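You operate a simulated robot arm through the tools that you are given. There is no shell and no other tool. Be economical: measure what you need, move in short steps, check, and stop when the job is done.

The job below is to be done with a simulated two-armed robot. You get a single attempt, and the scene is never put back.

TASK
On the bench top behind the sleeve block, fold the rag in half, so that its two long edges meet.

The check looks at the end state, three seconds after you hand in, the way a careful person would. Anything else that was tipped, shoved, dropped, spilled or broken makes it a failure. Flat cloth is picked up by pressing the open fingertips on it (5 to 10 N) and closing them slowly along it; thin cloth reads only 2 to 8 mm in the jaws.

THE ROBOT
Two 7-joint arms with two-finger parallel grippers on one trunk, on a base that drives. Base frame: it is fixed to the floor where the robot stands at the start and does not move with it; the origin is under the middle of the robot, x ahead of it, y to its left, z up; the surface under the hand at the start is at about z = 0.9. Lengths are in m, angles in rad, forces in N, time in s.
The left shoulder is at the start at [0.07, 0.134, 1.201], the right one opposite. With the tool pointing down near the work surface each hand reaches from about 0.18 to 0.64 m from the robot's upright axis, wherever it stands, measured 20 degrees to its own side. Places, roughly: bench top behind the sleeve block [0.7, 0.1, 0.9]. Payload 1.57 kg a hand.
The TCP of each hand is the grasp point between the finger pads, 0.03 m short of the fingertips. In the tool frame z runs along the fingers and y along their closing line. The gripper opens to 0.08 m. The fingers are 0.017 m wide and 0.012 m thick; the gripper's body (0.04 by 0.082 m) begins 0.08 m behind the TCP.
Orientation is told as [roll, pitch, yaw] about the base's x, y, z axes, in that order, counted from this pose: with the fingers straight down and closing along the base's y, the tool's x points along the base's -x, its y along +y and its z along -z.

THE INTERFACE
- The arms move only by the tool arm_command. It takes "left_deltas", "right_deltas" or both (then of equal length, played together; a hand with none holds still); each is text: rows parted by semicolons, each of 7 numbers parted by spaces: the shift along the tool's x, y, z in mm, then the turn, a rotation vector about the tool's x, y, z in rad, then the opening in per cent of the stroke, from 0 (shut) to 100 (fully open). In form: x y z wx wy wz fingers; .... A call has 1 to 8 rows; each row is the pose to reach, as a shift and turn from the pose commanded when the call began, along the tool's axes at that moment. Rows are played at 5 a second. More than 0.05 m and 0.15 rad between two rows, or a gripper value outside its range, and nothing of the call is played. A pose out of reach is approached as far as the arm can. The call stops where the force on the tool passes 40 N (or 10 N more than at its start, if that is more) or the arm is blocked; 0.2 s more then pass. The fingers move at their own pace (about 0.153 m/s each) and stop on an object; they squeeze with about 27 N. The grip force told is the motor's: it shows also when the fingers shut on nothing. Time passes only in rows, and 0.2 s behind the last, so rows that repeat a pose let the fingers close. It gives the time, the measured TCP pose, the force on the tool (base axes), the opening and the grip force at its end, in the units of the frame above (readings bear some noise), with the torque about the TCP (base axes, N m) and any sound that the robot's microphone picked up, and new pictures: "pictures" is both (left out), scene, wrist or none (wrist: the cameras of the hands that moved).
- Cameras (640 x 400 px; columns grow to the right, rows downward): "scene" is now at [0.1317, 0.025, 1.4191]; the picture's right is [0.29, -0.96, 0.00], its down [-0.63, -0.19, -0.75] and it looks along [0.72, 0.22, -0.66] (base axes); focal length 283 px, centre (320, 200). "left" rides on the left gripper at [0.072, 0.007, -0.122] in its tool frame; the picture's right is [-0.09, 1.00, 0.00], its down [-0.84, -0.08, -0.54] and it looks along [-0.54, -0.05, 0.84] (tool axes); focal length 238 px, centre (320, 200). "right" rides on the right gripper at [0.072, -0.007, -0.122] in its tool frame; the picture's right is [0.09, 1.00, 0.00], its down [-0.84, 0.08, -0.54] and it looks along [-0.54, 0.05, 0.84] (tool axes); focal length 238 px, centre (320, 200). There is no depth. A picture from a camera that has moved, and an enlarged one, comes with that camera's place and axes in the base frame and with its lens.
- lift_body(by): slides the trunk up (or, below 0, down) by that many m; the arms and the scene camera ride with it, the base frame stays. It gives what a move gives, with no picture.
- steer(legs): drives the robot by 1 to 6 legs, each [ahead, left, turn to the left] in m, m and rad, along the robot's own axes; the way and the turn of a leg run together, so that a leg with both is an arc; at most 1.5 m and 3.142 rad a leg. The arms and the cameras ride along, it lands a little off, and it stops where it bumps. It gives what a move gives, and a new picture of the scene camera.
- head_to(pan, tilt): turns the head with the scene camera to pan (to the left, within 1.501 rad either way) and tilt (down, from -0.506 to 1.204), counted from straight ahead of the robot. It gives what a move gives, and a new picture of the scene camera.
- zoom(camera, box): a new picture of the part [left, top, right, bottom] of that camera's present view, enlarged. It takes no simulated time.
- job_done(): hands the job in; it is judged then, once.

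Work in short steps. Places have to be worked out from the pictures, the camera data and where the tool is seen: move nearer, look again, correct. Check each grasp and each placing, and mend what went wrong. You have 120 turns and 260 pictures in all, those below and enlarged ones among them. Open the grippers and draw the arms clear of the work before you hand the job in, unless the task says otherwise; then end with one line.

The tools are called after "Emit:" by a JSON object that holds its "api" and its "payload". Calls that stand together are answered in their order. arm_command: Moves the arms, as the interface text tells. Its arguments: {"type":"object","properties":{"left_deltas":{"type":"string"},"right_deltas":{"type":"string"},"pictures":{"type":"string","enum":["both","scene","wrist","none"]}},"required":[]} The other tools are called the same way: lift_body (by) slides the trunk up or down; steer (legs) drives the base; head_to (pan, tilt) turns the head that bears the scene camera; zoom (camera, box) takes an enlarged picture of a part of a camera's view; job_done () hands the job in.

At the start:

```text
clock: 0.0
left_tool_pos: [0.4442, 0.313, 1.1094]
left_tool_rot: [0.0, -0.002, 0.0]
left_contact_force: [-0.6, -0.8, 0.3]
left_ft_torque: [0.04, -0.03, 0.0]
left_opening: 0.0802
left_gripper_force: 0.1
right_tool_pos: [0.3188, -0.0875, 1.1141]
right_tool_rot: [0.001, 0.0, 0.0]
right_contact_force: [-0.3, 0.2, -0.1]
right_ft_torque: [-0.01, -0.05, -0.05]
right_opening: 0.0801
right_gripper_force: 0.1
trunk travel left (down, up): [-0.775, 0.165]
robot x, y, heading: [0.004, 0.0016, 0.005]
head pan, tilt: [0.293, 0.716]
```

scene: 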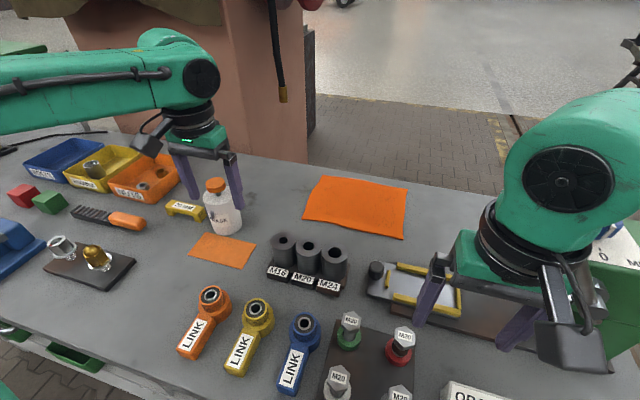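
right: 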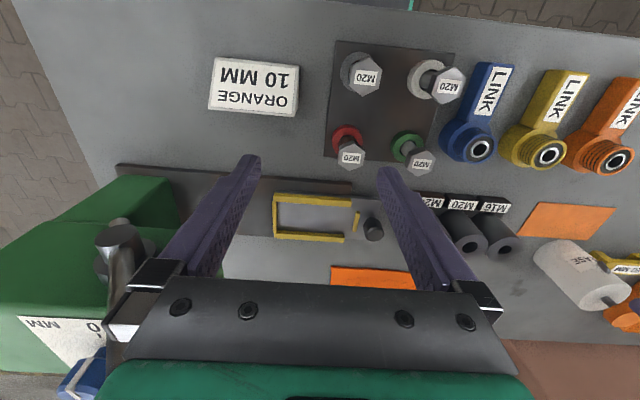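
left: 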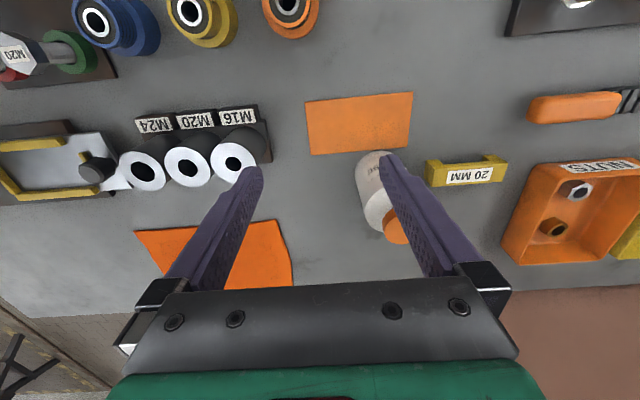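

The large rag appears to lie at about x 0.61–0.82, y -0.035–0.23, with its long edges along y. It is beyond comfortable reach, so I'll check the bench's near edge and the space around it before driving.

Emit:
{"api": "head_to", "payload": {"pan": 0.0, "tilt": 1.2}}

Emit:
{"api": "head_to", "payload": {"pan": -0.9, "tilt": 0.6}}

Emit:
{"api": "head_to", "payload": {"pan": 0.1, "tilt": 0.6}}

```text
clock: 0.9
left_tool_pos: [0.4443, 0.3134, 1.1079]
left_tool_rot: [0.0, -0.001, 0.001]
left_contact_force: [-0.3, -0.7, -0.2]
left_ft_torque: [0.0, -0.02, -0.02]
left_opening: 0.08
left_gripper_force: 0.1
right_tool_pos: [0.3185, -0.0873, 1.1146]
right_tool_rot: [0.0, -0.001, 0.0]
right_contact_force: [0.6, 0.3, 0.4]
right_ft_torque: [-0.03, 0.02, -0.03]
right_opening: 0.08
right_gripper_force: 0.0
trunk travel left (down, up): [-0.775, 0.165]
robot x, y, heading: [-0.002, -0.0, -0.001]
head pan, tilt: [0.0, 1.201]
camera scene: at [0.107, 0.0007, 1.3845], right [0.0, -1.0, 0.0], down [-0.93, 0.0, -0.36], along [0.36, 0.0, -0.93], focal length 283 px, centre (320, 200)
```

scene: 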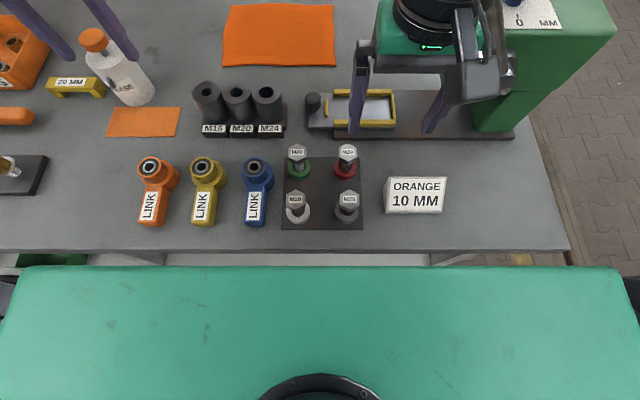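

```text
clock: 2.1
left_tool_pos: [0.4453, 0.3119, 1.1104]
left_tool_rot: [-0.001, -0.001, 0.002]
left_contact_force: [0.3, 0.1, -0.2]
left_ft_torque: [0.04, -0.01, 0.0]
left_opening: 0.0798
left_gripper_force: 0.1
right_tool_pos: [0.3176, -0.0871, 1.1156]
right_tool_rot: [0.0, 0.0, 0.0]
right_contact_force: [-1.1, 0.6, -0.3]
right_ft_torque: [0.0, 0.0, 0.02]
right_opening: 0.0799
right_gripper_force: 0.2
trunk travel left (down, up): [-0.775, 0.165]
robot x, y, heading: [-0.0012, 0.0003, -0.002]
head pan, tilt: [-0.901, 0.6]
camera scene: at [0.106, -0.0685, 1.4291], right [-0.78, -0.62, 0.0], down [-0.35, 0.44, -0.82], along [0.51, -0.65, -0.57], focal length 283 px, centre (320, 200)
```

scene: 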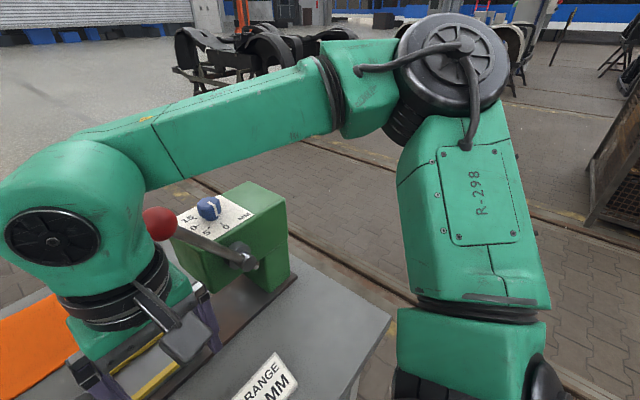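

```text
clock: 3.4
left_tool_pos: [0.4435, 0.3132, 1.1093]
left_tool_rot: [-0.001, 0.002, 0.002]
left_contact_force: [-0.6, 0.0, -0.6]
left_ft_torque: [-0.02, 0.04, 0.02]
left_opening: 0.0799
left_gripper_force: 0.1
right_tool_pos: [0.3179, -0.0879, 1.1154]
right_tool_rot: [0.001, 0.0, 0.001]
right_contact_force: [-1.0, 0.5, -0.2]
right_ft_torque: [0.0, 0.01, 0.01]
right_opening: 0.0799
right_gripper_force: 0.0
trunk travel left (down, up): [-0.775, 0.165]
robot x, y, heading: [-0.0021, -0.0002, -0.002]
head pan, tilt: [0.099, 0.6]
camera scene: at [0.139, 0.0093, 1.4291], right [0.1, -1.0, 0.0], down [-0.56, -0.06, -0.82], along [0.82, 0.08, -0.57], focal length 283 px, centre (320, 200)
```

scene: 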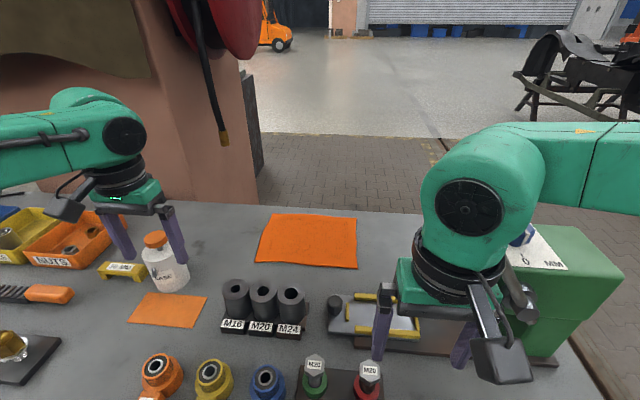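

The bench's near edge is at x≈0.20, close to my chest, so only a small forward move is possible. I'll raise both hands well clear of the bottle, then centre on the rag and edge forward.

Emit:
{"api": "arm_command", "payload": {"left_deltas": "0 0 -45 0 0 0 50; 0 0 -90 0 0 0 50", "right_deltas": "0 0 -45 0 0 0 50; 0 0 -90 0 0 0 50", "pictures": "none"}}

Emit:
{"api": "steer", "payload": {"legs": [[0.0, 0.09, 0.0], [0.04, 0.0, 0.0]]}}

```text
clock: 4.0
left_tool_pos: [0.4387, 0.3116, 1.1977]
left_tool_rot: [0.0, -0.002, 0.0]
left_contact_force: [0.0, 0.5, -0.1]
left_ft_torque: [0.0, -0.02, 0.0]
left_opening: 0.0401
left_gripper_force: 0.2
right_tool_pos: [0.3162, -0.0878, 1.2048]
right_tool_rot: [0.003, 0.001, 0.0]
right_contact_force: [-0.6, 0.2, 0.3]
right_ft_torque: [0.0, -0.04, -0.03]
right_opening: 0.0399
right_gripper_force: 0.1
trunk travel left (down, up): [-0.775, 0.165]
robot x, y, heading: [0.0002, 0.0023, -0.001]
head pan, tilt: [0.099, 0.6]
```

```text
clock: 5.6
left_tool_pos: [0.4638, 0.3981, 1.1987]
left_tool_rot: [0.005, -0.002, -0.001]
left_contact_force: [-0.4, -0.4, -0.4]
left_ft_torque: [0.02, -0.03, 0.0]
left_opening: 0.0401
left_gripper_force: 0.0
right_tool_pos: [0.3395, -0.0008, 1.2048]
right_tool_rot: [0.002, 0.0, -0.002]
right_contact_force: [0.2, 0.4, 0.5]
right_ft_torque: [0.05, 0.03, -0.01]
right_opening: 0.0401
right_gripper_force: 0.1
trunk travel left (down, up): [-0.775, 0.165]
robot x, y, heading: [0.0237, 0.0891, 0.002]
head pan, tilt: [0.099, 0.6]
stopped in leg 2: the robot was blocked; the commanded pose is now the measured one
camera scene: at [0.16, 0.0958, 1.4291], right [0.1, -1.0, 0.0], down [-0.56, -0.05, -0.83], along [0.82, 0.08, -0.56], focal length 283 px, centre (320, 200)
```

scene: 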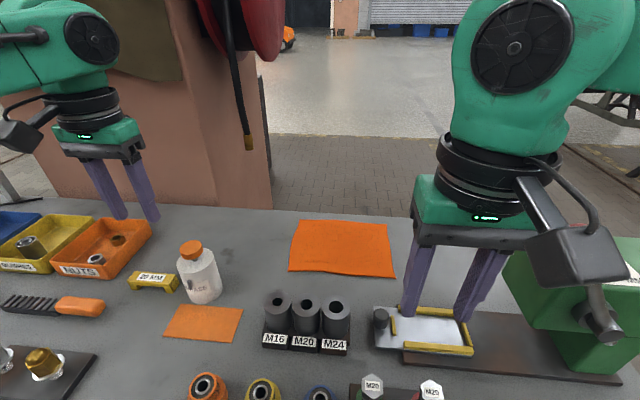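

The base is now blocked by the bench at x≈0.024 and nothing moved. I put the rag corners at near (0.625, 0.22) and (0.627, -0.035), and far (0.82, 0.22) and (0.84, -0.04). Next I'll move both hands over the near edge at a safe height.

Emit:
{"api": "arm_command", "payload": {"left_deltas": "-23 -33 0 0 0 0 50; -46 -66 10 0 0 0 50; -69 -99 20 0 0 0 50; -92 -132 30 0 0 0 50; -115 -165 40 0 0 0 50; -138 -198 50 0 0 0 50; -138 -198 50 0 0 0 50", "right_deltas": "-43 -3 0 0 0 0 50; -86 -6 10 0 0 0 50; -129 -10 20 0 0 0 50; -172 -13 30 0 0 0 50; -215 -17 40 0 0 0 50; -258 -20 50 0 0 0 50; -258 -20 50 0 0 0 50"}}

```text
clock: 7.2
left_tool_pos: [0.5429, 0.2419, 1.1335]
left_tool_rot: [0.001, -0.003, 0.001]
left_contact_force: [-0.5, 0.0, 0.0]
left_ft_torque: [0.01, -0.02, -0.02]
left_opening: 0.0399
left_gripper_force: 0.0
left hand out of reach, approached as far as the arm can: row 4, 5, 6, 7
right_tool_pos: [0.5274, -0.0606, 1.1394]
right_tool_rot: [0.002, 0.0, -0.001]
right_contact_force: [-0.4, -0.1, 0.7]
right_ft_torque: [0.03, 0.02, 0.02]
right_opening: 0.0402
right_gripper_force: 0.0
right hand out of reach, approached as far as the arm can: row 3, 4, 5, 6, 7
trunk travel left (down, up): [-0.775, 0.165]
robot x, y, heading: [0.0197, 0.0886, -0.002]
head pan, tilt: [0.099, 0.6]
camera scene: at [0.1603, 0.099, 1.4291], right [0.1, -1.0, 0.0], down [-0.56, -0.06, -0.82], along [0.82, 0.08, -0.57], focal length 283 px, centre (320, 200)
camera right: at [0.4544, -0.068, 1.2611], right [-0.09, 1.0, 0.0], down [0.84, 0.08, 0.54], along [0.54, 0.05, -0.84], focal length 238 px, centre (320, 200)
camera left: at [0.4705, 0.2472, 1.2552], right [0.09, 1.0, 0.0], down [0.84, -0.08, 0.54], along [0.54, -0.05, -0.84], focal length 238 px, centre (320, 200)
```

scene: 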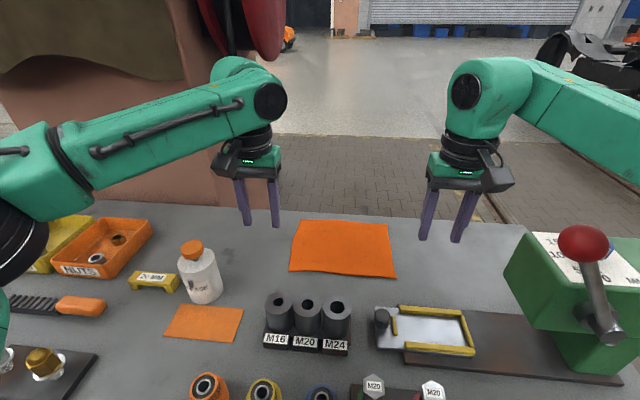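
right: 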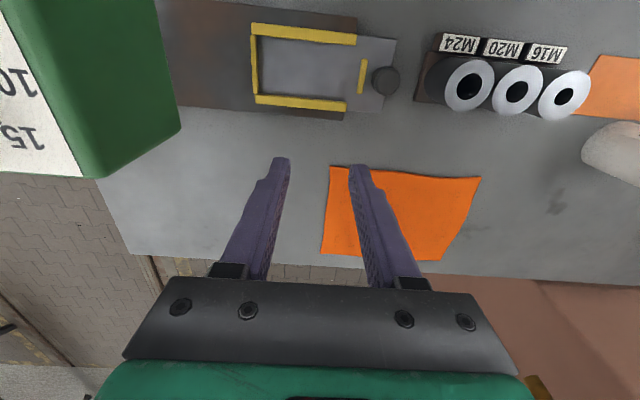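
left: 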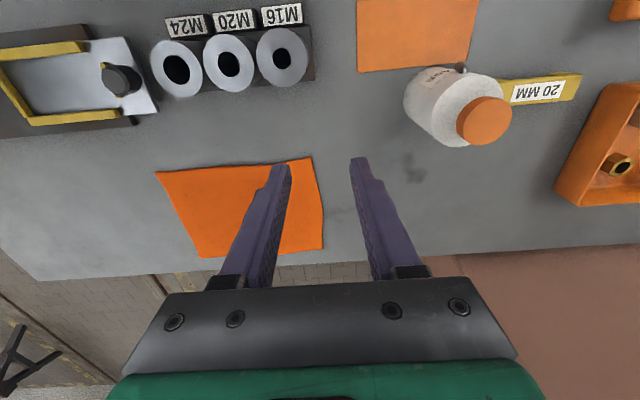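

The vertical reach is limited, and tilting the fingers forward should extend it. I'll tilt both tools by 0.3 rad and lower them slightly, then check where they end up.

Emit:
{"api": "arm_command", "payload": {"left_deltas": "0 0 20 0 -0.14 0 50; 0 0 50 0 -0.28 0 50; 0 0 50 0 -0.28 0 50", "right_deltas": "0 0 20 0 -0.14 0 50; 0 0 50 0 -0.28 0 50; 0 0 50 0 -0.28 0 50", "pictures": "none"}}

```text
clock: 8.0
left_tool_pos: [0.5436, 0.244, 1.0864]
left_tool_rot: [-0.002, -0.281, 0.0]
left_contact_force: [-0.2, 0.2, -0.3]
left_ft_torque: [-0.03, 0.01, -0.04]
left_opening: 0.0397
left_gripper_force: 0.2
right_tool_pos: [0.5271, -0.0637, 1.0906]
right_tool_rot: [0.002, -0.281, 0.001]
right_contact_force: [1.0, 0.4, 0.1]
right_ft_torque: [-0.01, 0.02, 0.0]
right_opening: 0.0403
right_gripper_force: 0.2
trunk travel left (down, up): [-0.775, 0.165]
robot x, y, heading: [0.0182, 0.0904, 0.002]
head pan, tilt: [0.099, 0.6]
```

The tilt works (pitch −0.28 points the fingers forward). I'll hover both hands over the near corners with the tips about 5 cm above the bench.

Emit:
{"api": "arm_command", "payload": {"left_deltas": "-14 -14 32 0 0 0 50; -27 -28 63 0 0 0 50; -41 -42 95 0 0 0 50; -54 -56 126 0 0 0 50; -54 -56 126 0 0 0 50", "right_deltas": "-18 15 34 0 0 0 50; -35 30 68 0 0 0 50; -53 45 101 0 0 0 50; -70 61 135 0 0 0 50; -70 61 135 0 0 0 50"}}

```text
clock: 9.2
left_tool_pos: [0.5841, 0.2248, 1.0]
left_tool_rot: [0.001, -0.28, 0.0]
left_contact_force: [-0.1, -0.3, 1.2]
left_ft_torque: [0.02, 0.02, 0.0]
left_opening: 0.0398
left_gripper_force: 0.0
left hand out of reach, approached as far as the arm can: row 3, 4, 5
right_tool_pos: [0.5774, -0.0527, 1.0028]
right_tool_rot: [0.002, -0.279, -0.001]
right_contact_force: [0.2, 0.4, -0.3]
right_ft_torque: [0.01, 0.01, 0.01]
right_opening: 0.0399
right_gripper_force: 0.0
right hand out of reach, approached as far as the arm can: row 2, 3, 4, 5
trunk travel left (down, up): [-0.775, 0.165]
robot x, y, heading: [0.0274, 0.09, 0.0]
head pan, tilt: [0.099, 0.6]
camera scene: at [0.1613, 0.0991, 1.4289], right [0.1, -0.99, 0.0], down [-0.56, -0.06, -0.82], along [0.82, 0.08, -0.57], focal length 283 px, centre (320, 200)
camera right: at [0.4731, -0.0594, 1.0992], right [-0.09, 1.0, -0.02], down [0.65, 0.08, 0.75], along [0.75, 0.05, -0.66], focal length 238 px, centre (320, 200)
camera left: at [0.4821, 0.2315, 1.0973], right [0.09, 1.0, 0.03], down [0.65, -0.08, 0.75], along [0.75, -0.05, -0.66], focal length 238 px, centre (320, 200)
```

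scene: 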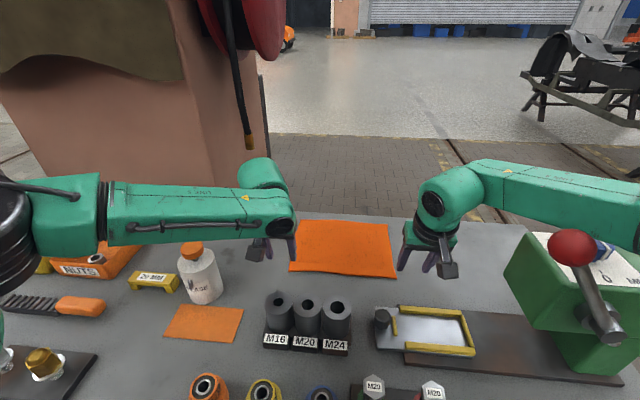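
right: 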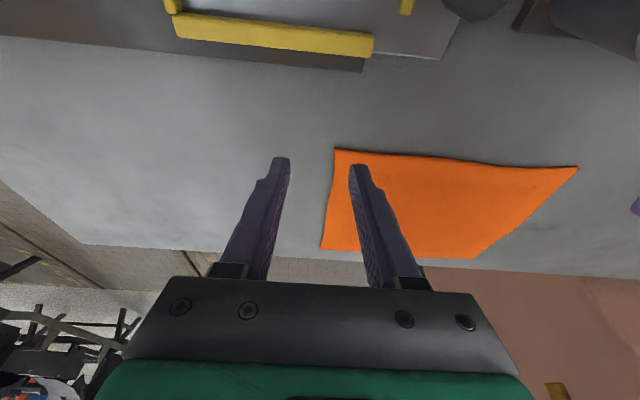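
left: 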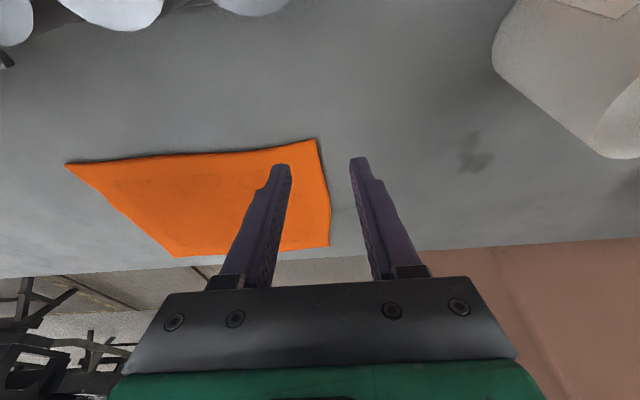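

Reach is more limited than I expected, even with the tilt. I'll look at the left arm's posture before trying anything else.

Emit:
{"api": "head_to", "payload": {"pan": 1.0, "tilt": 0.7}}

```text
clock: 10.4
left_tool_pos: [0.5844, 0.2256, 1.0005]
left_tool_rot: [-0.001, -0.281, -0.002]
left_contact_force: [-0.1, -0.4, -0.6]
left_ft_torque: [-0.01, 0.02, 0.0]
left_opening: 0.04
left_gripper_force: 0.0
right_tool_pos: [0.5761, -0.0535, 1.0042]
right_tool_rot: [0.001, -0.281, 0.001]
right_contact_force: [-0.9, 0.9, 0.3]
right_ft_torque: [0.0, 0.03, -0.01]
right_opening: 0.0401
right_gripper_force: 0.1
trunk travel left (down, up): [-0.775, 0.165]
robot x, y, heading: [0.0192, 0.0876, -0.005]
head pan, tilt: [1.0, 0.7]
camera scene: at [0.1183, 0.162, 1.4205], right [0.84, -0.54, 0.0], down [-0.35, -0.54, -0.76], along [0.41, 0.64, -0.64], focal length 283 px, centre (320, 200)
```

scene: 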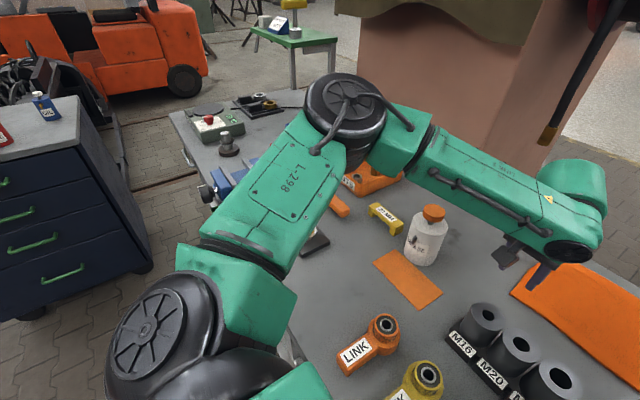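

The elbow is still bent about 90°, so a wrist limit is probably blocking the move, not arm length. I'll test whether yawing each tool outward frees up forward reach.

Emit:
{"api": "arm_command", "payload": {"left_deltas": "0 0 0 0 0 -0.14 50; -20 0 6 0 0 -0.28 50; -40 0 12 0 0 -0.4 50; -40 0 12 0 0 -0.4 50", "right_deltas": "-20 0 6 0 0 0 50; -40 0 12 0 0 0 50; -40 0 12 0 0 0 50; -40 0 12 0 0 0 50", "pictures": "none"}}

```text
clock: 11.4
left_tool_pos: [0.5997, 0.2435, 1.0055]
left_tool_rot: [-0.113, -0.259, 0.418]
left_contact_force: [0.4, -0.3, -0.3]
left_ft_torque: [-0.01, 0.01, -0.01]
left_opening: 0.04
left_gripper_force: 0.0
left hand out of reach, approached as far as the arm can: row 2, 3, 4
right_tool_pos: [0.5907, -0.0682, 1.0128]
right_tool_rot: [0.003, -0.283, 0.001]
right_contact_force: [0.0, -0.9, 0.3]
right_ft_torque: [0.01, 0.02, 0.0]
right_opening: 0.04
right_gripper_force: 0.1
right hand out of reach, approached as far as the arm can: row 1, 2, 3, 4
trunk travel left (down, up): [-0.775, 0.165]
robot x, y, heading: [0.0255, 0.0892, -0.002]
head pan, tilt: [1.0, 0.7]
```

The boundary tracks the arm's inner shoulder limit, so working near the midline at 0.6–0.8 m isn't feasible from this side. The far side of the bench looks better, since the rag is only 5–25 cm from the back edge there. I'll retract and raise the arms first.

Emit:
{"api": "arm_command", "payload": {"left_deltas": "20 9 -36 -0.008 0.04 0.057 50; 41 17 -72 -0.016 0.08 0.114 50; 62 26 -108 -0.024 0.12 0.171 50; 82 35 -145 -0.032 0.16 0.228 50; 103 44 -181 -0.04 0.2 0.285 50; 123 52 -217 -0.048 0.24 0.343 50; 144 61 -253 -0.056 0.28 0.4 50; 144 61 -253 -0.056 0.28 0.4 50", "right_deltas": "26 -4 -37 0 0.04 0 50; 53 -8 -75 0 0.08 0 50; 79 -13 -112 0 0.12 0 50; 106 -17 -149 0 0.16 0 50; 132 -21 -186 0 0.2 0 50; 158 -26 -224 0 0.24 0 50; 185 -30 -261 0 0.28 0 50; 185 -30 -261 0 0.28 0 50", "pictures": "none"}}

Emit:
{"api": "lift_body", "payload": {"by": 0.1}}

Emit:
{"api": "head_to", "payload": {"pan": -0.5, "tilt": 0.45}}

```text
clock: 13.2
left_tool_pos: [0.375, 0.2463, 1.2052]
left_tool_rot: [0.001, 0.003, -0.003]
left_contact_force: [-0.2, 0.5, -0.3]
left_ft_torque: [-0.02, 0.01, 0.03]
left_opening: 0.04
left_gripper_force: 0.0
right_tool_pos: [0.3402, -0.0977, 1.213]
right_tool_rot: [-0.001, 0.002, 0.0]
right_contact_force: [0.8, 0.2, 0.5]
right_ft_torque: [0.03, 0.04, -0.02]
right_opening: 0.0398
right_gripper_force: 0.1
trunk travel left (down, up): [-0.775, 0.165]
robot x, y, heading: [0.0206, 0.0879, -0.001]
head pan, tilt: [1.0, 0.7]
```

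```text
clock: 14.5
left_tool_pos: [0.3751, 0.2459, 1.3035]
left_tool_rot: [-0.001, 0.001, -0.003]
left_contact_force: [-0.2, 0.2, -0.5]
left_ft_torque: [0.0, 0.0, 0.0]
left_opening: 0.0399
left_gripper_force: 0.1
right_tool_pos: [0.3409, -0.0985, 1.3126]
right_tool_rot: [0.0, 0.0, 0.0]
right_contact_force: [0.5, 0.1, 0.3]
right_ft_torque: [0.0, -0.01, -0.02]
right_opening: 0.04
right_gripper_force: 0.1
trunk travel left (down, up): [-0.875, 0.065]
robot x, y, heading: [0.0211, 0.0867, 0.002]
head pan, tilt: [1.0, 0.7]
```

```text
clock: 16.1
left_tool_pos: [0.3755, 0.245, 1.3045]
left_tool_rot: [0.0, 0.002, -0.002]
left_contact_force: [-0.3, 0.2, -0.8]
left_ft_torque: [-0.01, -0.07, -0.01]
left_opening: 0.0401
left_gripper_force: 0.0
right_tool_pos: [0.3396, -0.0977, 1.3138]
right_tool_rot: [0.0, -0.001, -0.001]
right_contact_force: [0.0, -0.1, -0.3]
right_ft_torque: [0.03, 0.01, 0.0]
right_opening: 0.0404
right_gripper_force: 0.1
trunk travel left (down, up): [-0.875, 0.065]
robot x, y, heading: [0.0193, 0.0878, -0.003]
head pan, tilt: [-0.499, 0.45]
camera scene: at [0.1528, 0.0466, 1.5426], right [-0.48, -0.88, 0.0], down [-0.38, 0.21, -0.9], along [0.79, -0.43, -0.44], focal length 283 px, centre (320, 200)
```

scene: 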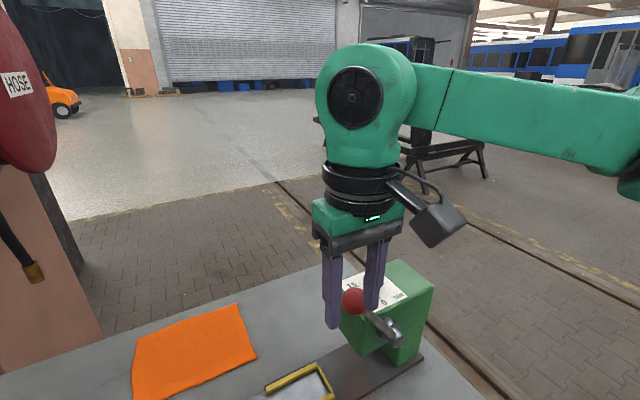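

The floor behind the bench and to the right looks open. I'll back off, strafe right past the bench end, and look again.

Emit:
{"api": "steer", "payload": {"legs": [[-0.35, 0.0, 0.0], [0.0, -1.15, 0.0], [0.6, 0.0, 0.0]]}}

Emit:
{"api": "head_to", "payload": {"pan": 0.6, "tilt": 0.5}}

```text
clock: 26.9
left_tool_pos: [0.6366, -0.873, 1.3064]
left_tool_rot: [0.0, 0.0, 0.034]
left_contact_force: [-0.5, -0.2, -0.1]
left_ft_torque: [-0.02, -0.01, 0.04]
left_opening: 0.04
left_gripper_force: 0.0
right_tool_pos: [0.6158, -1.217, 1.3135]
right_tool_rot: [0.001, -0.004, 0.038]
right_contact_force: [-0.1, 0.4, -0.4]
right_ft_torque: [0.01, -0.03, -0.03]
right_opening: 0.0402
right_gripper_force: 0.0
trunk travel left (down, up): [-0.875, 0.065]
robot x, y, heading: [0.288, -1.0392, 0.036]
head pan, tilt: [-0.499, 0.45]
camera scene: at [0.4216, -1.0801, 1.5429], right [-0.45, -0.9, 0.0], down [-0.39, 0.19, -0.9], along [0.81, -0.4, -0.43], focal length 283 px, centre (320, 200)
```

scene: 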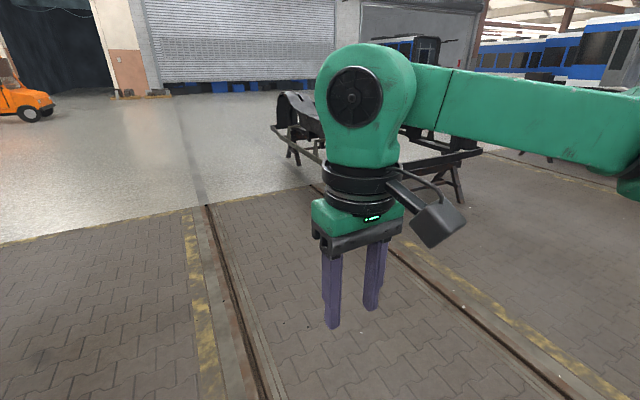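

```text
clock: 28.2
left_tool_pos: [0.6378, -0.8734, 1.3043]
left_tool_rot: [0.001, 0.0, 0.033]
left_contact_force: [0.4, 0.2, 0.0]
left_ft_torque: [-0.01, 0.03, -0.01]
left_opening: 0.0398
left_gripper_force: 0.0
right_tool_pos: [0.6167, -1.2176, 1.3126]
right_tool_rot: [0.0, 0.0, 0.04]
right_contact_force: [0.2, 0.0, 0.0]
right_ft_torque: [-0.01, 0.0, 0.0]
right_opening: 0.0401
right_gripper_force: 0.2
trunk travel left (down, up): [-0.875, 0.065]
robot x, y, heading: [0.2935, -1.0385, 0.034]
head pan, tilt: [0.6, 0.499]
camera scene: at [0.4143, -0.985, 1.5382], right [0.6, -0.8, 0.0], down [-0.38, -0.28, -0.88], along [0.71, 0.52, -0.48], focal length 283 px, centre (320, 200)
```

scene: 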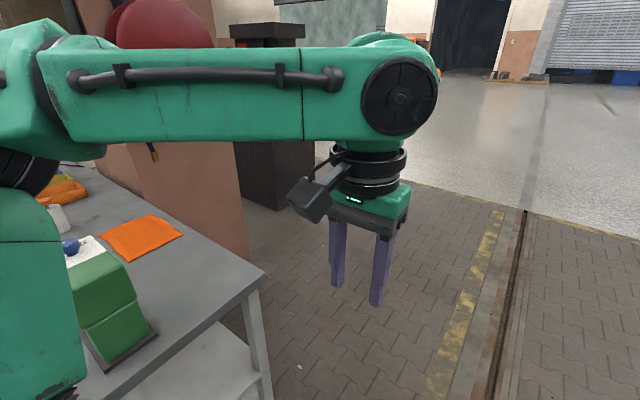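

The bench's back right corner is at about (0.87, −0.43). I'll zoom in on the pillar to find its front corner.

Emit:
{"api": "zoom", "payload": {"camera": "scene", "box": [0, 100, 320, 300]}}

```text
2.00 times, centred on (160, 200) of scene
camera zoom: at [0.4143, -0.985, 1.5382], right [0.6, -0.8, 0.0], down [-0.38, -0.28, -0.88], along [0.71, 0.52, -0.48], focal length 565 px, centre (640, 200)
```

zoom: 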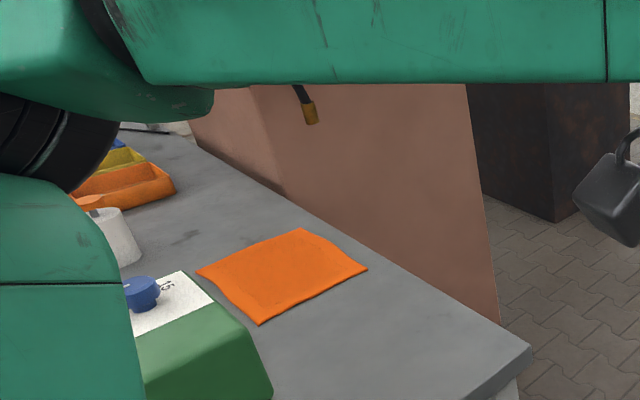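

The pillar's right face is at y≈0.55 (x 0.9–1.5), and a hose hangs near (0.98, 0.41), so I'll keep the robot at y≈−0.1 and angled toward the rag. Now I'll drive around to a waiting spot behind the bench.

Emit:
{"api": "steer", "payload": {"legs": [[1.15, 0.0, 0.0], [0.0, 0.0, 2.757], [0.38, -0.65, 0.0]]}}

Emit:
{"api": "head_to", "payload": {"pan": -0.1, "tilt": 0.8}}

```text
clock: 44.2
left_tool_pos: [0.9919, -0.262, 1.3054]
left_tool_rot: [-0.001, 0.003, 2.718]
left_contact_force: [0.3, -0.3, 0.1]
left_ft_torque: [0.0, 0.02, 0.03]
left_opening: 0.0398
left_gripper_force: 0.2
right_tool_pos: [1.164, 0.0384, 1.3129]
right_tool_rot: [-0.001, -0.002, 2.719]
right_contact_force: [-0.4, -1.0, -0.1]
right_ft_torque: [0.01, 0.0, -0.01]
right_opening: 0.0398
right_gripper_force: 0.0
trunk travel left (down, up): [-0.875, 0.065]
robot x, y, heading: [1.3764, -0.2601, 2.721]
head pan, tilt: [0.6, 0.499]
camera scene: at [1.244, -0.2593, 1.5382], right [-0.18, 0.98, 0.0], down [0.47, 0.09, -0.88], along [-0.86, -0.16, -0.48], focal length 283 px, centre (320, 200)
```

scene: 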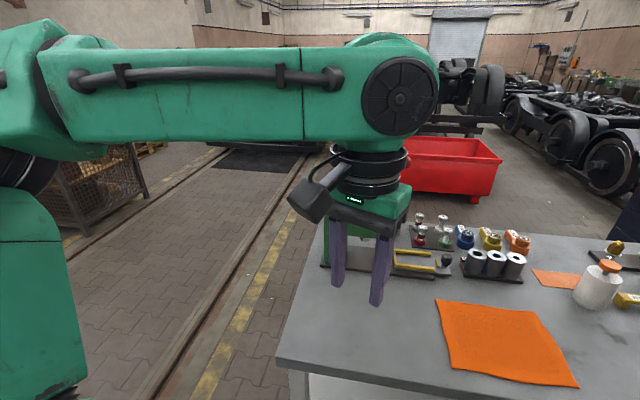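

```text
clock: 45.3
left_tool_pos: [0.9921, -0.2594, 1.305]
left_tool_rot: [0.0, 0.001, 2.718]
left_contact_force: [0.2, 0.3, 1.0]
left_ft_torque: [-0.01, 0.0, 0.02]
left_opening: 0.04
left_gripper_force: 0.0
right_tool_pos: [1.1635, 0.0403, 1.3133]
right_tool_rot: [-0.002, 0.001, 2.72]
right_contact_force: [-0.3, 0.8, -0.6]
right_ft_torque: [0.0, 0.02, -0.02]
right_opening: 0.0399
right_gripper_force: 0.1
trunk travel left (down, up): [-0.875, 0.065]
robot x, y, heading: [1.3791, -0.258, 2.716]
head pan, tilt: [-0.099, 0.799]
camera scene: at [1.2634, -0.2014, 1.5123], right [0.5, 0.87, 0.0], down [0.62, -0.36, -0.7], along [-0.6, 0.35, -0.72], focal length 283 px, centre (320, 200)
```

scene: 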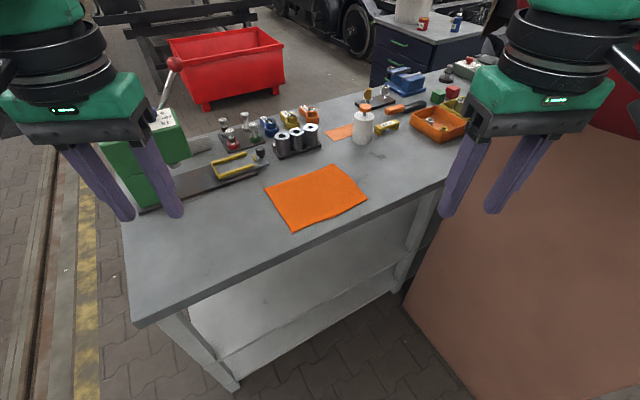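

I have a clear view now, and the rag corners agree: near the robot A (0.829, 0.211) and B (0.816, −0.022), far C (0.613, −0.024) and D (0.635, 0.225). I'll drive up to about (1.13, −0.10).

Emit:
{"api": "steer", "payload": {"legs": [[0.0, -0.04, 0.0], [0.28, 0.0, 0.03]]}}

```text
clock: 47.7
left_tool_pos: [0.7513, -0.1285, 1.3049]
left_tool_rot: [-0.007, -0.002, 2.735]
left_contact_force: [-0.3, -0.1, -0.2]
left_ft_torque: [-0.01, 0.0, -0.04]
left_opening: 0.0399
left_gripper_force: 0.0
right_tool_pos: [0.918, 0.1721, 1.3159]
right_tool_rot: [-0.006, -0.007, 2.738]
right_contact_force: [-0.3, -0.4, 0.2]
right_ft_torque: [-0.02, 0.0, -0.04]
right_opening: 0.0399
right_gripper_force: 0.1
trunk travel left (down, up): [-0.875, 0.065]
robot x, y, heading: [1.1349, -0.1141, 2.738]
head pan, tilt: [-0.099, 0.799]
camera scene: at [1.0227, -0.0673, 1.513], right [0.48, 0.88, 0.01], down [0.63, -0.34, -0.7], along [-0.61, 0.34, -0.71], focal length 283 px, centre (320, 200)
```

scene: 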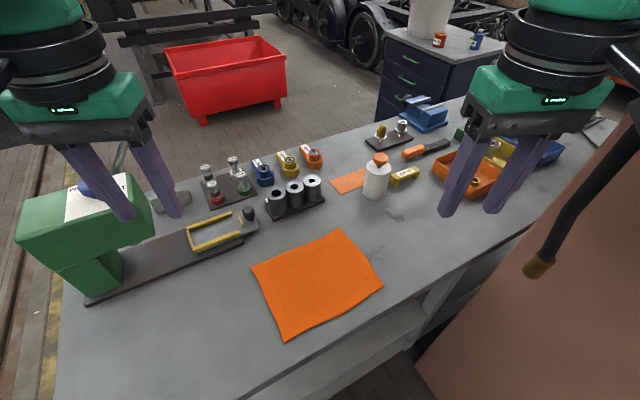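

No bump, and the refined corners are A (0.812, 0.22), B (0.81, −0.031), C (0.623, −0.033) and D (0.628, 0.217). First I'll test whether both hands can reach over the far corners C and D at z≈1.05.

Emit:
{"api": "arm_command", "payload": {"left_deltas": "-19 -9 32 0 0 0 50; -38 -18 64 0 0 0 50; -57 -28 96 0 0 0 50; -76 -37 128 0 0 0 50; -96 -46 160 0 0 0 50; -115 -55 192 0 0 0 50; -134 -65 224 0 0 0 50; -153 -74 255 0 0 0 50", "right_deltas": "-33 11 33 0 0 0 50; -66 22 66 0 0 0 50; -99 33 100 0 0 0 50; -132 44 133 0 0 0 50; -165 55 166 0 0 0 50; -198 66 200 0 0 0 50; -231 78 233 0 0 0 50; -264 89 266 0 0 0 50"}}

```text
clock: 49.5
left_tool_pos: [0.6525, -0.0424, 1.0625]
left_tool_rot: [-0.013, -0.001, 2.738]
left_contact_force: [-0.8, -0.9, 0.3]
left_ft_torque: [0.0, -0.03, -0.02]
left_opening: 0.0401
left_gripper_force: 0.0
left hand out of reach, approached as far as the arm can: row 7, 8
right_tool_pos: [0.73, 0.2117, 1.0868]
right_tool_rot: [-0.011, -0.001, 2.739]
right_contact_force: [-0.2, -0.1, 0.7]
right_ft_torque: [-0.01, 0.01, 0.03]
right_opening: 0.04
right_gripper_force: 0.2
right hand out of reach, approached as far as the arm can: row 6, 7, 8
trunk travel left (down, up): [-0.875, 0.065]
robot x, y, heading: [1.1336, -0.1149, 2.734]
head pan, tilt: [-0.099, 0.799]
camera scene: at [1.0149, -0.0699, 1.5119], right [0.48, 0.88, 0.01], down [0.63, -0.34, -0.7], along [-0.61, 0.34, -0.72], focal length 283 px, centre (320, 200)
camera right: at [0.7978, 0.1891, 1.2086], right [-0.3, -0.95, -0.01], down [-0.8, 0.25, 0.54], along [-0.51, 0.17, -0.84], focal length 238 px, centre (320, 200)
camera left: at [0.7157, -0.0802, 1.1856], right [-0.48, -0.88, -0.01], down [-0.74, 0.39, 0.54], along [-0.47, 0.27, -0.84], focal length 238 px, centre (320, 200)
```

scene: 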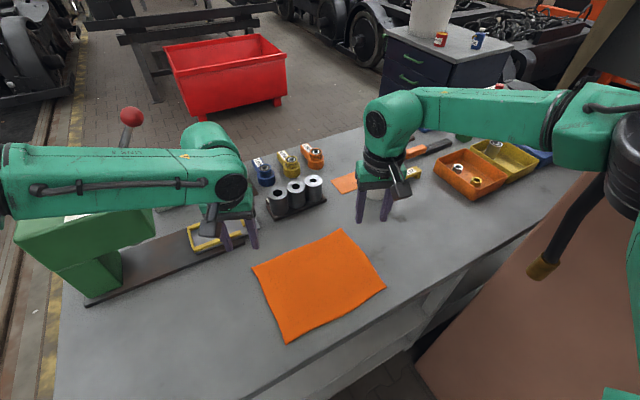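
right: 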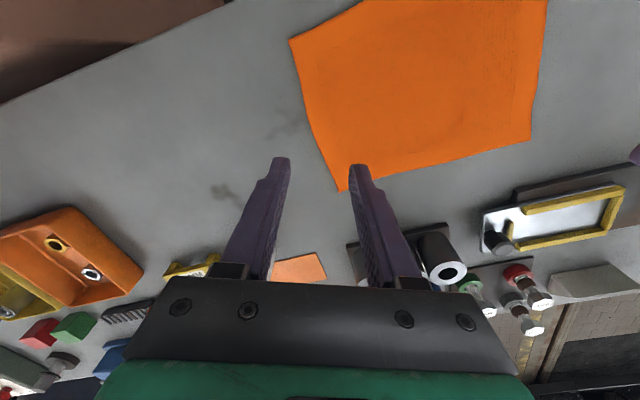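
left: 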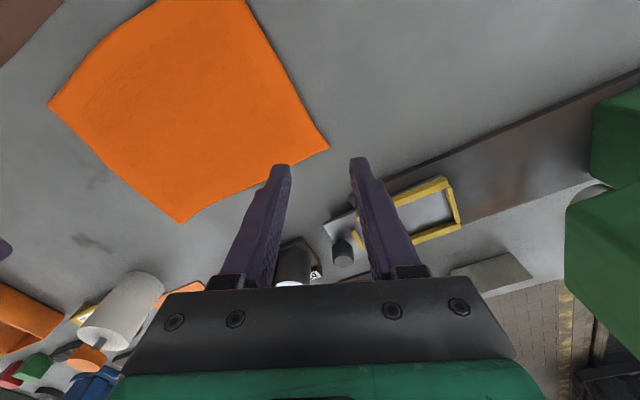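

With a vertical tool, reach seems better when the shoulders sit lower relative to the hands. I'll raise the hands, then lower the trunk 0.2 and compare.

Emit:
{"api": "arm_command", "payload": {"left_deltas": "10 0 -40 0 0 0 50; 20 0 -80 0 0 0 50; 30 0 -120 0 0 0 50; 40 0 -160 0 0 0 50", "right_deltas": "10 0 -40 0 0 0 50; 20 0 -80 0 0 0 50; 30 0 -120 0 0 0 50; 40 0 -160 0 0 0 50", "pictures": "none"}}

Emit:
{"api": "lift_body", "payload": {"by": -0.2}}

Emit:
{"api": "arm_command", "payload": {"left_deltas": "-20 -10 0 0 0 0 50; -40 -20 0 0 0 0 50; -60 -30 0 0 0 0 50; -80 -30 0 0 0 0 50", "right_deltas": "-30 10 0 0 0 0 50; -60 20 0 0 0 0 50; -90 30 0 0 0 0 50; -120 40 0 0 0 0 50", "pictures": "scene"}}

```text
clock: 50.5
left_tool_pos: [0.6899, -0.0462, 1.2281]
left_tool_rot: [0.001, 0.002, 2.735]
left_contact_force: [0.2, 1.4, -0.7]
left_ft_torque: [0.02, 0.02, 0.01]
left_opening: 0.0399
left_gripper_force: 0.1
right_tool_pos: [0.7756, 0.2112, 1.2461]
right_tool_rot: [0.001, -0.002, 2.739]
right_contact_force: [0.1, 0.8, 0.1]
right_ft_torque: [-0.01, 0.04, 0.0]
right_opening: 0.0399
right_gripper_force: 0.0
trunk travel left (down, up): [-0.875, 0.065]
robot x, y, heading: [1.136, -0.111, 2.734]
head pan, tilt: [-0.099, 0.799]
```

```text
clock: 52.7
left_tool_pos: [0.6873, -0.0456, 1.025]
left_tool_rot: [0.0, 0.002, 2.735]
left_contact_force: [-1.3, 0.2, 0.1]
left_ft_torque: [-0.01, -0.03, 0.01]
left_opening: 0.04
left_gripper_force: 0.1
right_tool_pos: [0.7712, 0.2118, 1.0445]
right_tool_rot: [-0.002, 0.001, 2.737]
right_contact_force: [-0.6, 0.5, 0.2]
right_ft_torque: [-0.04, -0.02, 0.01]
right_opening: 0.0399
right_gripper_force: 0.0
trunk travel left (down, up): [-0.675, 0.265]
robot x, y, heading: [1.1364, -0.1131, 2.738]
head pan, tilt: [-0.099, 0.799]
```

```text
clock: 53.7
left_tool_pos: [0.6408, -0.022, 1.0191]
left_tool_rot: [0.0, 0.001, 2.738]
left_contact_force: [0.4, 0.1, -0.5]
left_ft_torque: [0.0, 0.01, 0.0]
left_opening: 0.04
left_gripper_force: 0.1
left hand out of reach, approached as far as the arm can: row 2, 3, 4
right_tool_pos: [0.723, 0.2364, 1.0295]
right_tool_rot: [0.002, 0.002, 2.738]
right_contact_force: [-0.9, -0.5, 0.8]
right_ft_torque: [0.03, -0.04, 0.0]
right_opening: 0.0401
right_gripper_force: 0.1
right hand out of reach, approached as far as the arm can: row 2, 3, 4
trunk travel left (down, up): [-0.675, 0.265]
robot x, y, heading: [1.1317, -0.1132, 2.734]
head pan, tilt: [-0.099, 0.799]
camera scene: at [1.0173, -0.0532, 1.3119], right [0.48, 0.88, 0.0], down [0.63, -0.35, -0.7], along [-0.61, 0.34, -0.72], focal length 283 px, centre (320, 200)
```

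scene: 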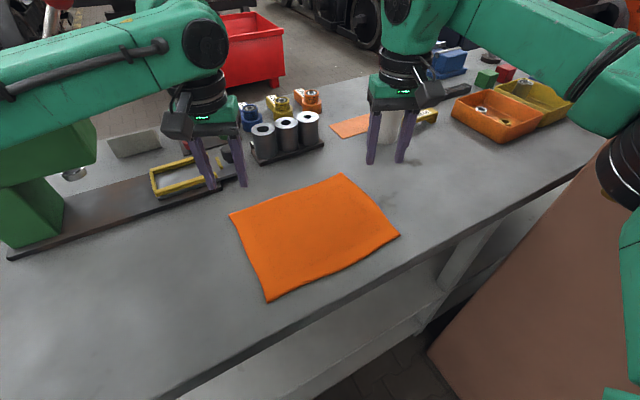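

Reach is about 0.50–0.54 m with vertical tools. Standing a bit closer with slightly more heading, plus a forward tilt, should cover the far edge. I'll retract the hands, edge the base in about 6 cm, and check the hose clearance.

Emit:
{"api": "arm_command", "payload": {"left_deltas": "30 0 -15 0 0 0 50; 60 0 -30 0 0 0 50; 90 0 -45 0 0 0 50; 120 0 -60 0 0 0 50", "right_deltas": "30 0 -15 0 0 0 50; 60 0 -30 0 0 0 50; 80 0 -45 0 0 0 50; 80 0 -60 0 0 0 50", "pictures": "none"}}

Emit:
{"api": "steer", "payload": {"legs": [[0.0, -0.01, 0.06], [0.06, 0.0, 0.0]]}}

Emit:
{"api": "head_to", "payload": {"pan": -0.9, "tilt": 0.5}}

```text
clock: 54.7
left_tool_pos: [0.7582, -0.0693, 1.0802]
left_tool_rot: [-0.001, 0.0, 2.737]
left_contact_force: [0.6, -0.6, -0.5]
left_ft_torque: [0.01, 0.0, -0.01]
left_opening: 0.04
left_gripper_force: 0.1
right_tool_pos: [0.8028, 0.2016, 1.0885]
right_tool_rot: [0.002, -0.003, 2.739]
right_contact_force: [-1.1, 0.1, 0.1]
right_ft_torque: [0.02, 0.01, 0.01]
right_opening: 0.04
right_gripper_force: 0.1
trunk travel left (down, up): [-0.675, 0.265]
robot x, y, heading: [1.1348, -0.1164, 2.735]
head pan, tilt: [-0.099, 0.799]
```

```text
clock: 56.1
left_tool_pos: [0.7262, -0.0753, 1.0792]
left_tool_rot: [0.001, 0.005, 2.833]
left_contact_force: [-0.2, -0.3, -0.1]
left_ft_torque: [0.03, -0.02, 0.01]
left_opening: 0.0398
left_gripper_force: 0.1
right_tool_pos: [0.7441, 0.197, 1.0865]
right_tool_rot: [0.0, 0.001, 2.834]
right_contact_force: [0.0, -0.1, -0.7]
right_ft_torque: [0.02, -0.04, 0.01]
right_opening: 0.0402
right_gripper_force: 0.1
trunk travel left (down, up): [-0.675, 0.265]
robot x, y, heading: [1.11, -0.0843, 2.834]
head pan, tilt: [-0.099, 0.799]
camera scene: at [0.9869, -0.0373, 1.3121], right [0.39, 0.92, 0.0], down [0.66, -0.28, -0.7], along [-0.64, 0.28, -0.72], focal length 283 px, centre (320, 200)
```

scene: 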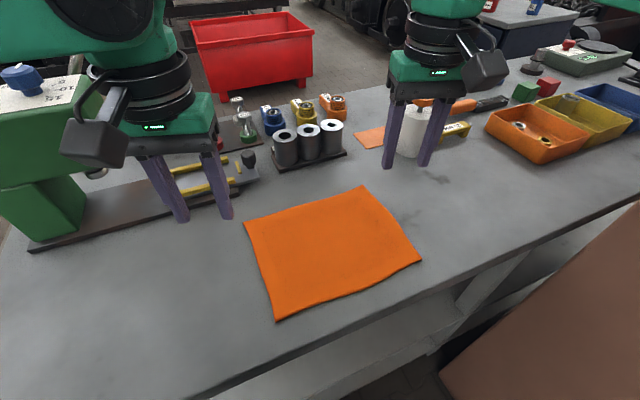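

```text
clock: 57.2
left_tool_pos: [0.7275, -0.0769, 1.0793]
left_tool_rot: [0.0, 0.004, 2.833]
left_contact_force: [0.2, 0.0, 0.8]
left_ft_torque: [-0.01, 0.0, 0.01]
left_opening: 0.0397
left_gripper_force: 0.1
right_tool_pos: [0.7448, 0.1964, 1.0881]
right_tool_rot: [-0.001, 0.0, 2.834]
right_contact_force: [0.2, 0.0, -0.2]
right_ft_torque: [0.0, -0.02, -0.01]
right_opening: 0.04
right_gripper_force: 0.1
trunk travel left (down, up): [-0.675, 0.265]
robot x, y, heading: [1.1082, -0.0839, 2.84]
head pan, tilt: [-0.901, 0.499]
camera scene: at [1.0305, 0.0161, 1.3381], right [0.93, 0.36, 0.0], down [0.17, -0.45, -0.88], along [-0.31, 0.82, -0.48], focal length 283 px, centre (320, 200)
```

scene: 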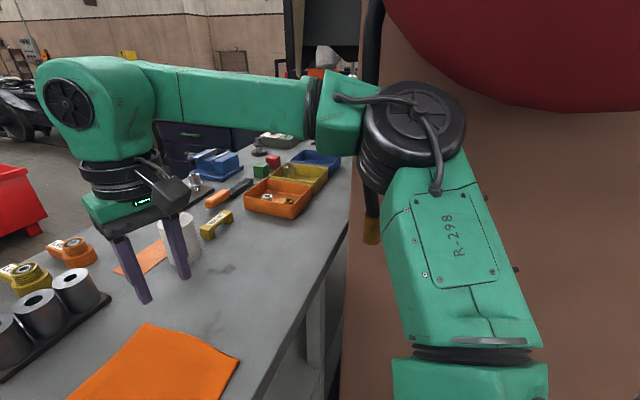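

Estimated elbow-to-hose clearance is about 4 cm through the whole elbow swing, so the base stays here. Now I'll test reaching above the far corners with a 0.4 rad forward tilt.

Emit:
{"api": "arm_command", "payload": {"left_deltas": "-21 -9 12 0 -0.13 0 50; -43 -19 25 0 -0.26 0 50; -64 -28 37 0 -0.4 0 50; -86 -38 50 0 -0.4 0 50; -107 -47 50 0 -0.4 0 50; -107 -47 50 0 -0.4 0 50", "right_deltas": "-20 6 12 0 -0.13 0 50; -40 11 24 0 -0.26 0 50; -60 17 35 0 -0.4 0 50; -80 22 47 0 -0.4 0 50; -101 28 58 0 -0.4 0 50; -101 28 58 0 -0.4 0 50", "pictures": "none"}}

Emit:
{"api": "head_to", "payload": {"pan": -0.1, "tilt": 0.9}}

```text
clock: 58.6
left_tool_pos: [0.6431, 0.0019, 1.0293]
left_tool_rot: [0.0, -0.401, 2.834]
left_contact_force: [0.3, 0.4, 0.0]
left_ft_torque: [-0.01, 0.0, 0.0]
left_opening: 0.0397
left_gripper_force: 0.1
right_tool_pos: [0.6417, 0.2014, 1.0306]
right_tool_rot: [0.0, -0.404, 2.835]
right_contact_force: [0.7, 0.8, 0.6]
right_ft_torque: [-0.01, -0.04, 0.04]
right_opening: 0.0397
right_gripper_force: 0.0
trunk travel left (down, up): [-0.675, 0.265]
robot x, y, heading: [1.1119, -0.0868, 2.833]
head pan, tilt: [-0.901, 0.499]
```

```text
clock: 59.8
left_tool_pos: [0.6411, 0.0029, 1.0283]
left_tool_rot: [0.001, -0.399, 2.833]
left_contact_force: [0.1, -0.3, -0.5]
left_ft_torque: [0.02, -0.02, -0.01]
left_opening: 0.04
left_gripper_force: 0.0
right_tool_pos: [0.6409, 0.2007, 1.0297]
right_tool_rot: [-0.001, -0.399, 2.835]
right_contact_force: [-0.7, -0.6, 0.7]
right_ft_torque: [-0.01, -0.01, -0.02]
right_opening: 0.04
right_gripper_force: 0.1
trunk travel left (down, up): [-0.675, 0.265]
robot x, y, heading: [1.1083, -0.0856, 2.838]
head pan, tilt: [-0.099, 0.901]
camera scene: at [0.9941, -0.0391, 1.3044], right [0.4, 0.92, 0.0], down [0.72, -0.31, -0.62], along [-0.57, 0.25, -0.78], focal length 283 px, centre (320, 200)
```

scene: 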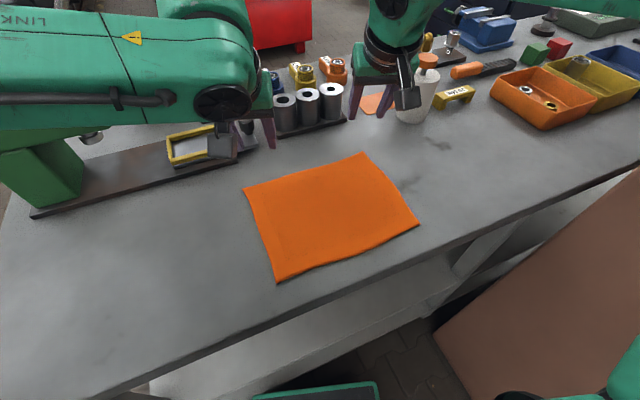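

Both hands reach the far corner positions with the 0.4 tilt. Now I'll move them vertically above the near corners: right tip centre at (0.790, 0.192), left at (0.792, 0.0), hovering at TCP z≈0.96.

Emit:
{"api": "arm_command", "payload": {"left_deltas": "40 -11 2 0 0.1 0 50; 80 -22 4 0 0.2 0 50; 120 -33 5 0 0.3 0 50; 160 -43 7 0 0.4 0 50; 160 -43 7 0 0.4 0 50", "right_deltas": "40 -9 2 0 0.1 0 50; 80 -18 4 0 0.2 0 50; 120 -28 6 0 0.3 0 50; 160 -37 8 0 0.4 0 50; 160 -37 8 0 0.4 0 50"}}

```text
clock: 61.0
left_tool_pos: [0.7879, -0.0031, 0.9635]
left_tool_rot: [-0.003, 0.002, 2.831]
left_contact_force: [-1.8, 1.2, -0.5]
left_ft_torque: [-0.03, 0.01, -0.01]
left_opening: 0.0401
left_gripper_force: 0.1
right_tool_pos: [0.7888, 0.1934, 0.9617]
right_tool_rot: [0.0, 0.001, 2.833]
right_contact_force: [-0.4, 1.3, -1.1]
right_ft_torque: [0.02, -0.01, 0.01]
right_opening: 0.04
right_gripper_force: 0.0
trunk travel left (down, up): [-0.675, 0.265]
robot x, y, heading: [1.1095, -0.0842, 2.839]
head pan, tilt: [-0.099, 0.901]
camera scene: at [0.9936, -0.0396, 1.3043], right [0.39, 0.92, 0.0], down [0.72, -0.31, -0.62], along [-0.57, 0.25, -0.78], focal length 283 px, centre (320, 200)
camera right: at [0.8578, 0.1783, 1.0834], right [-0.21, -0.98, 0.0], down [-0.82, 0.18, 0.54], along [-0.53, 0.12, -0.84], focal length 238 px, centre (320, 200)
camera left: at [0.8542, -0.0335, 1.0844], right [-0.39, -0.92, 0.0], down [-0.78, 0.33, 0.54], along [-0.5, 0.21, -0.84], focal length 238 px, centre (320, 200)
```

scene: 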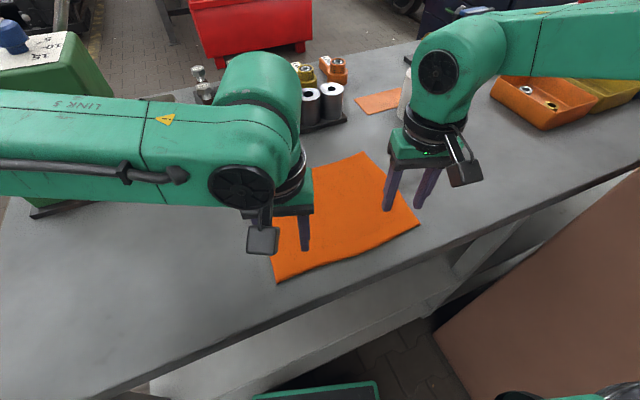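
right: 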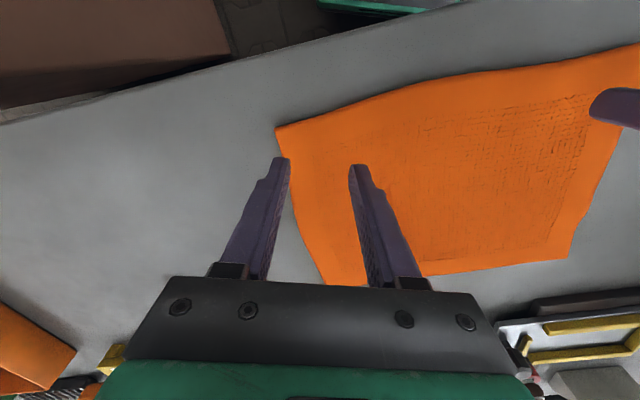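
left: 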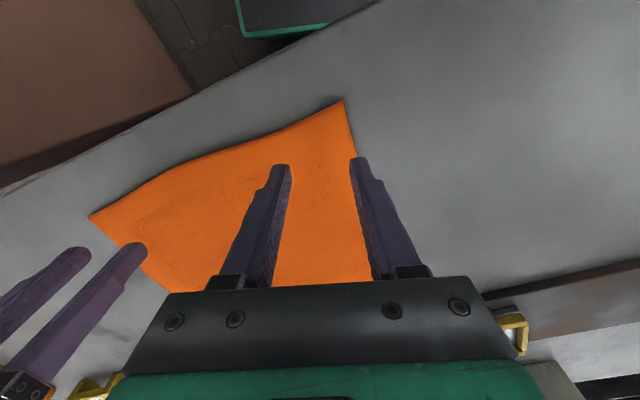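

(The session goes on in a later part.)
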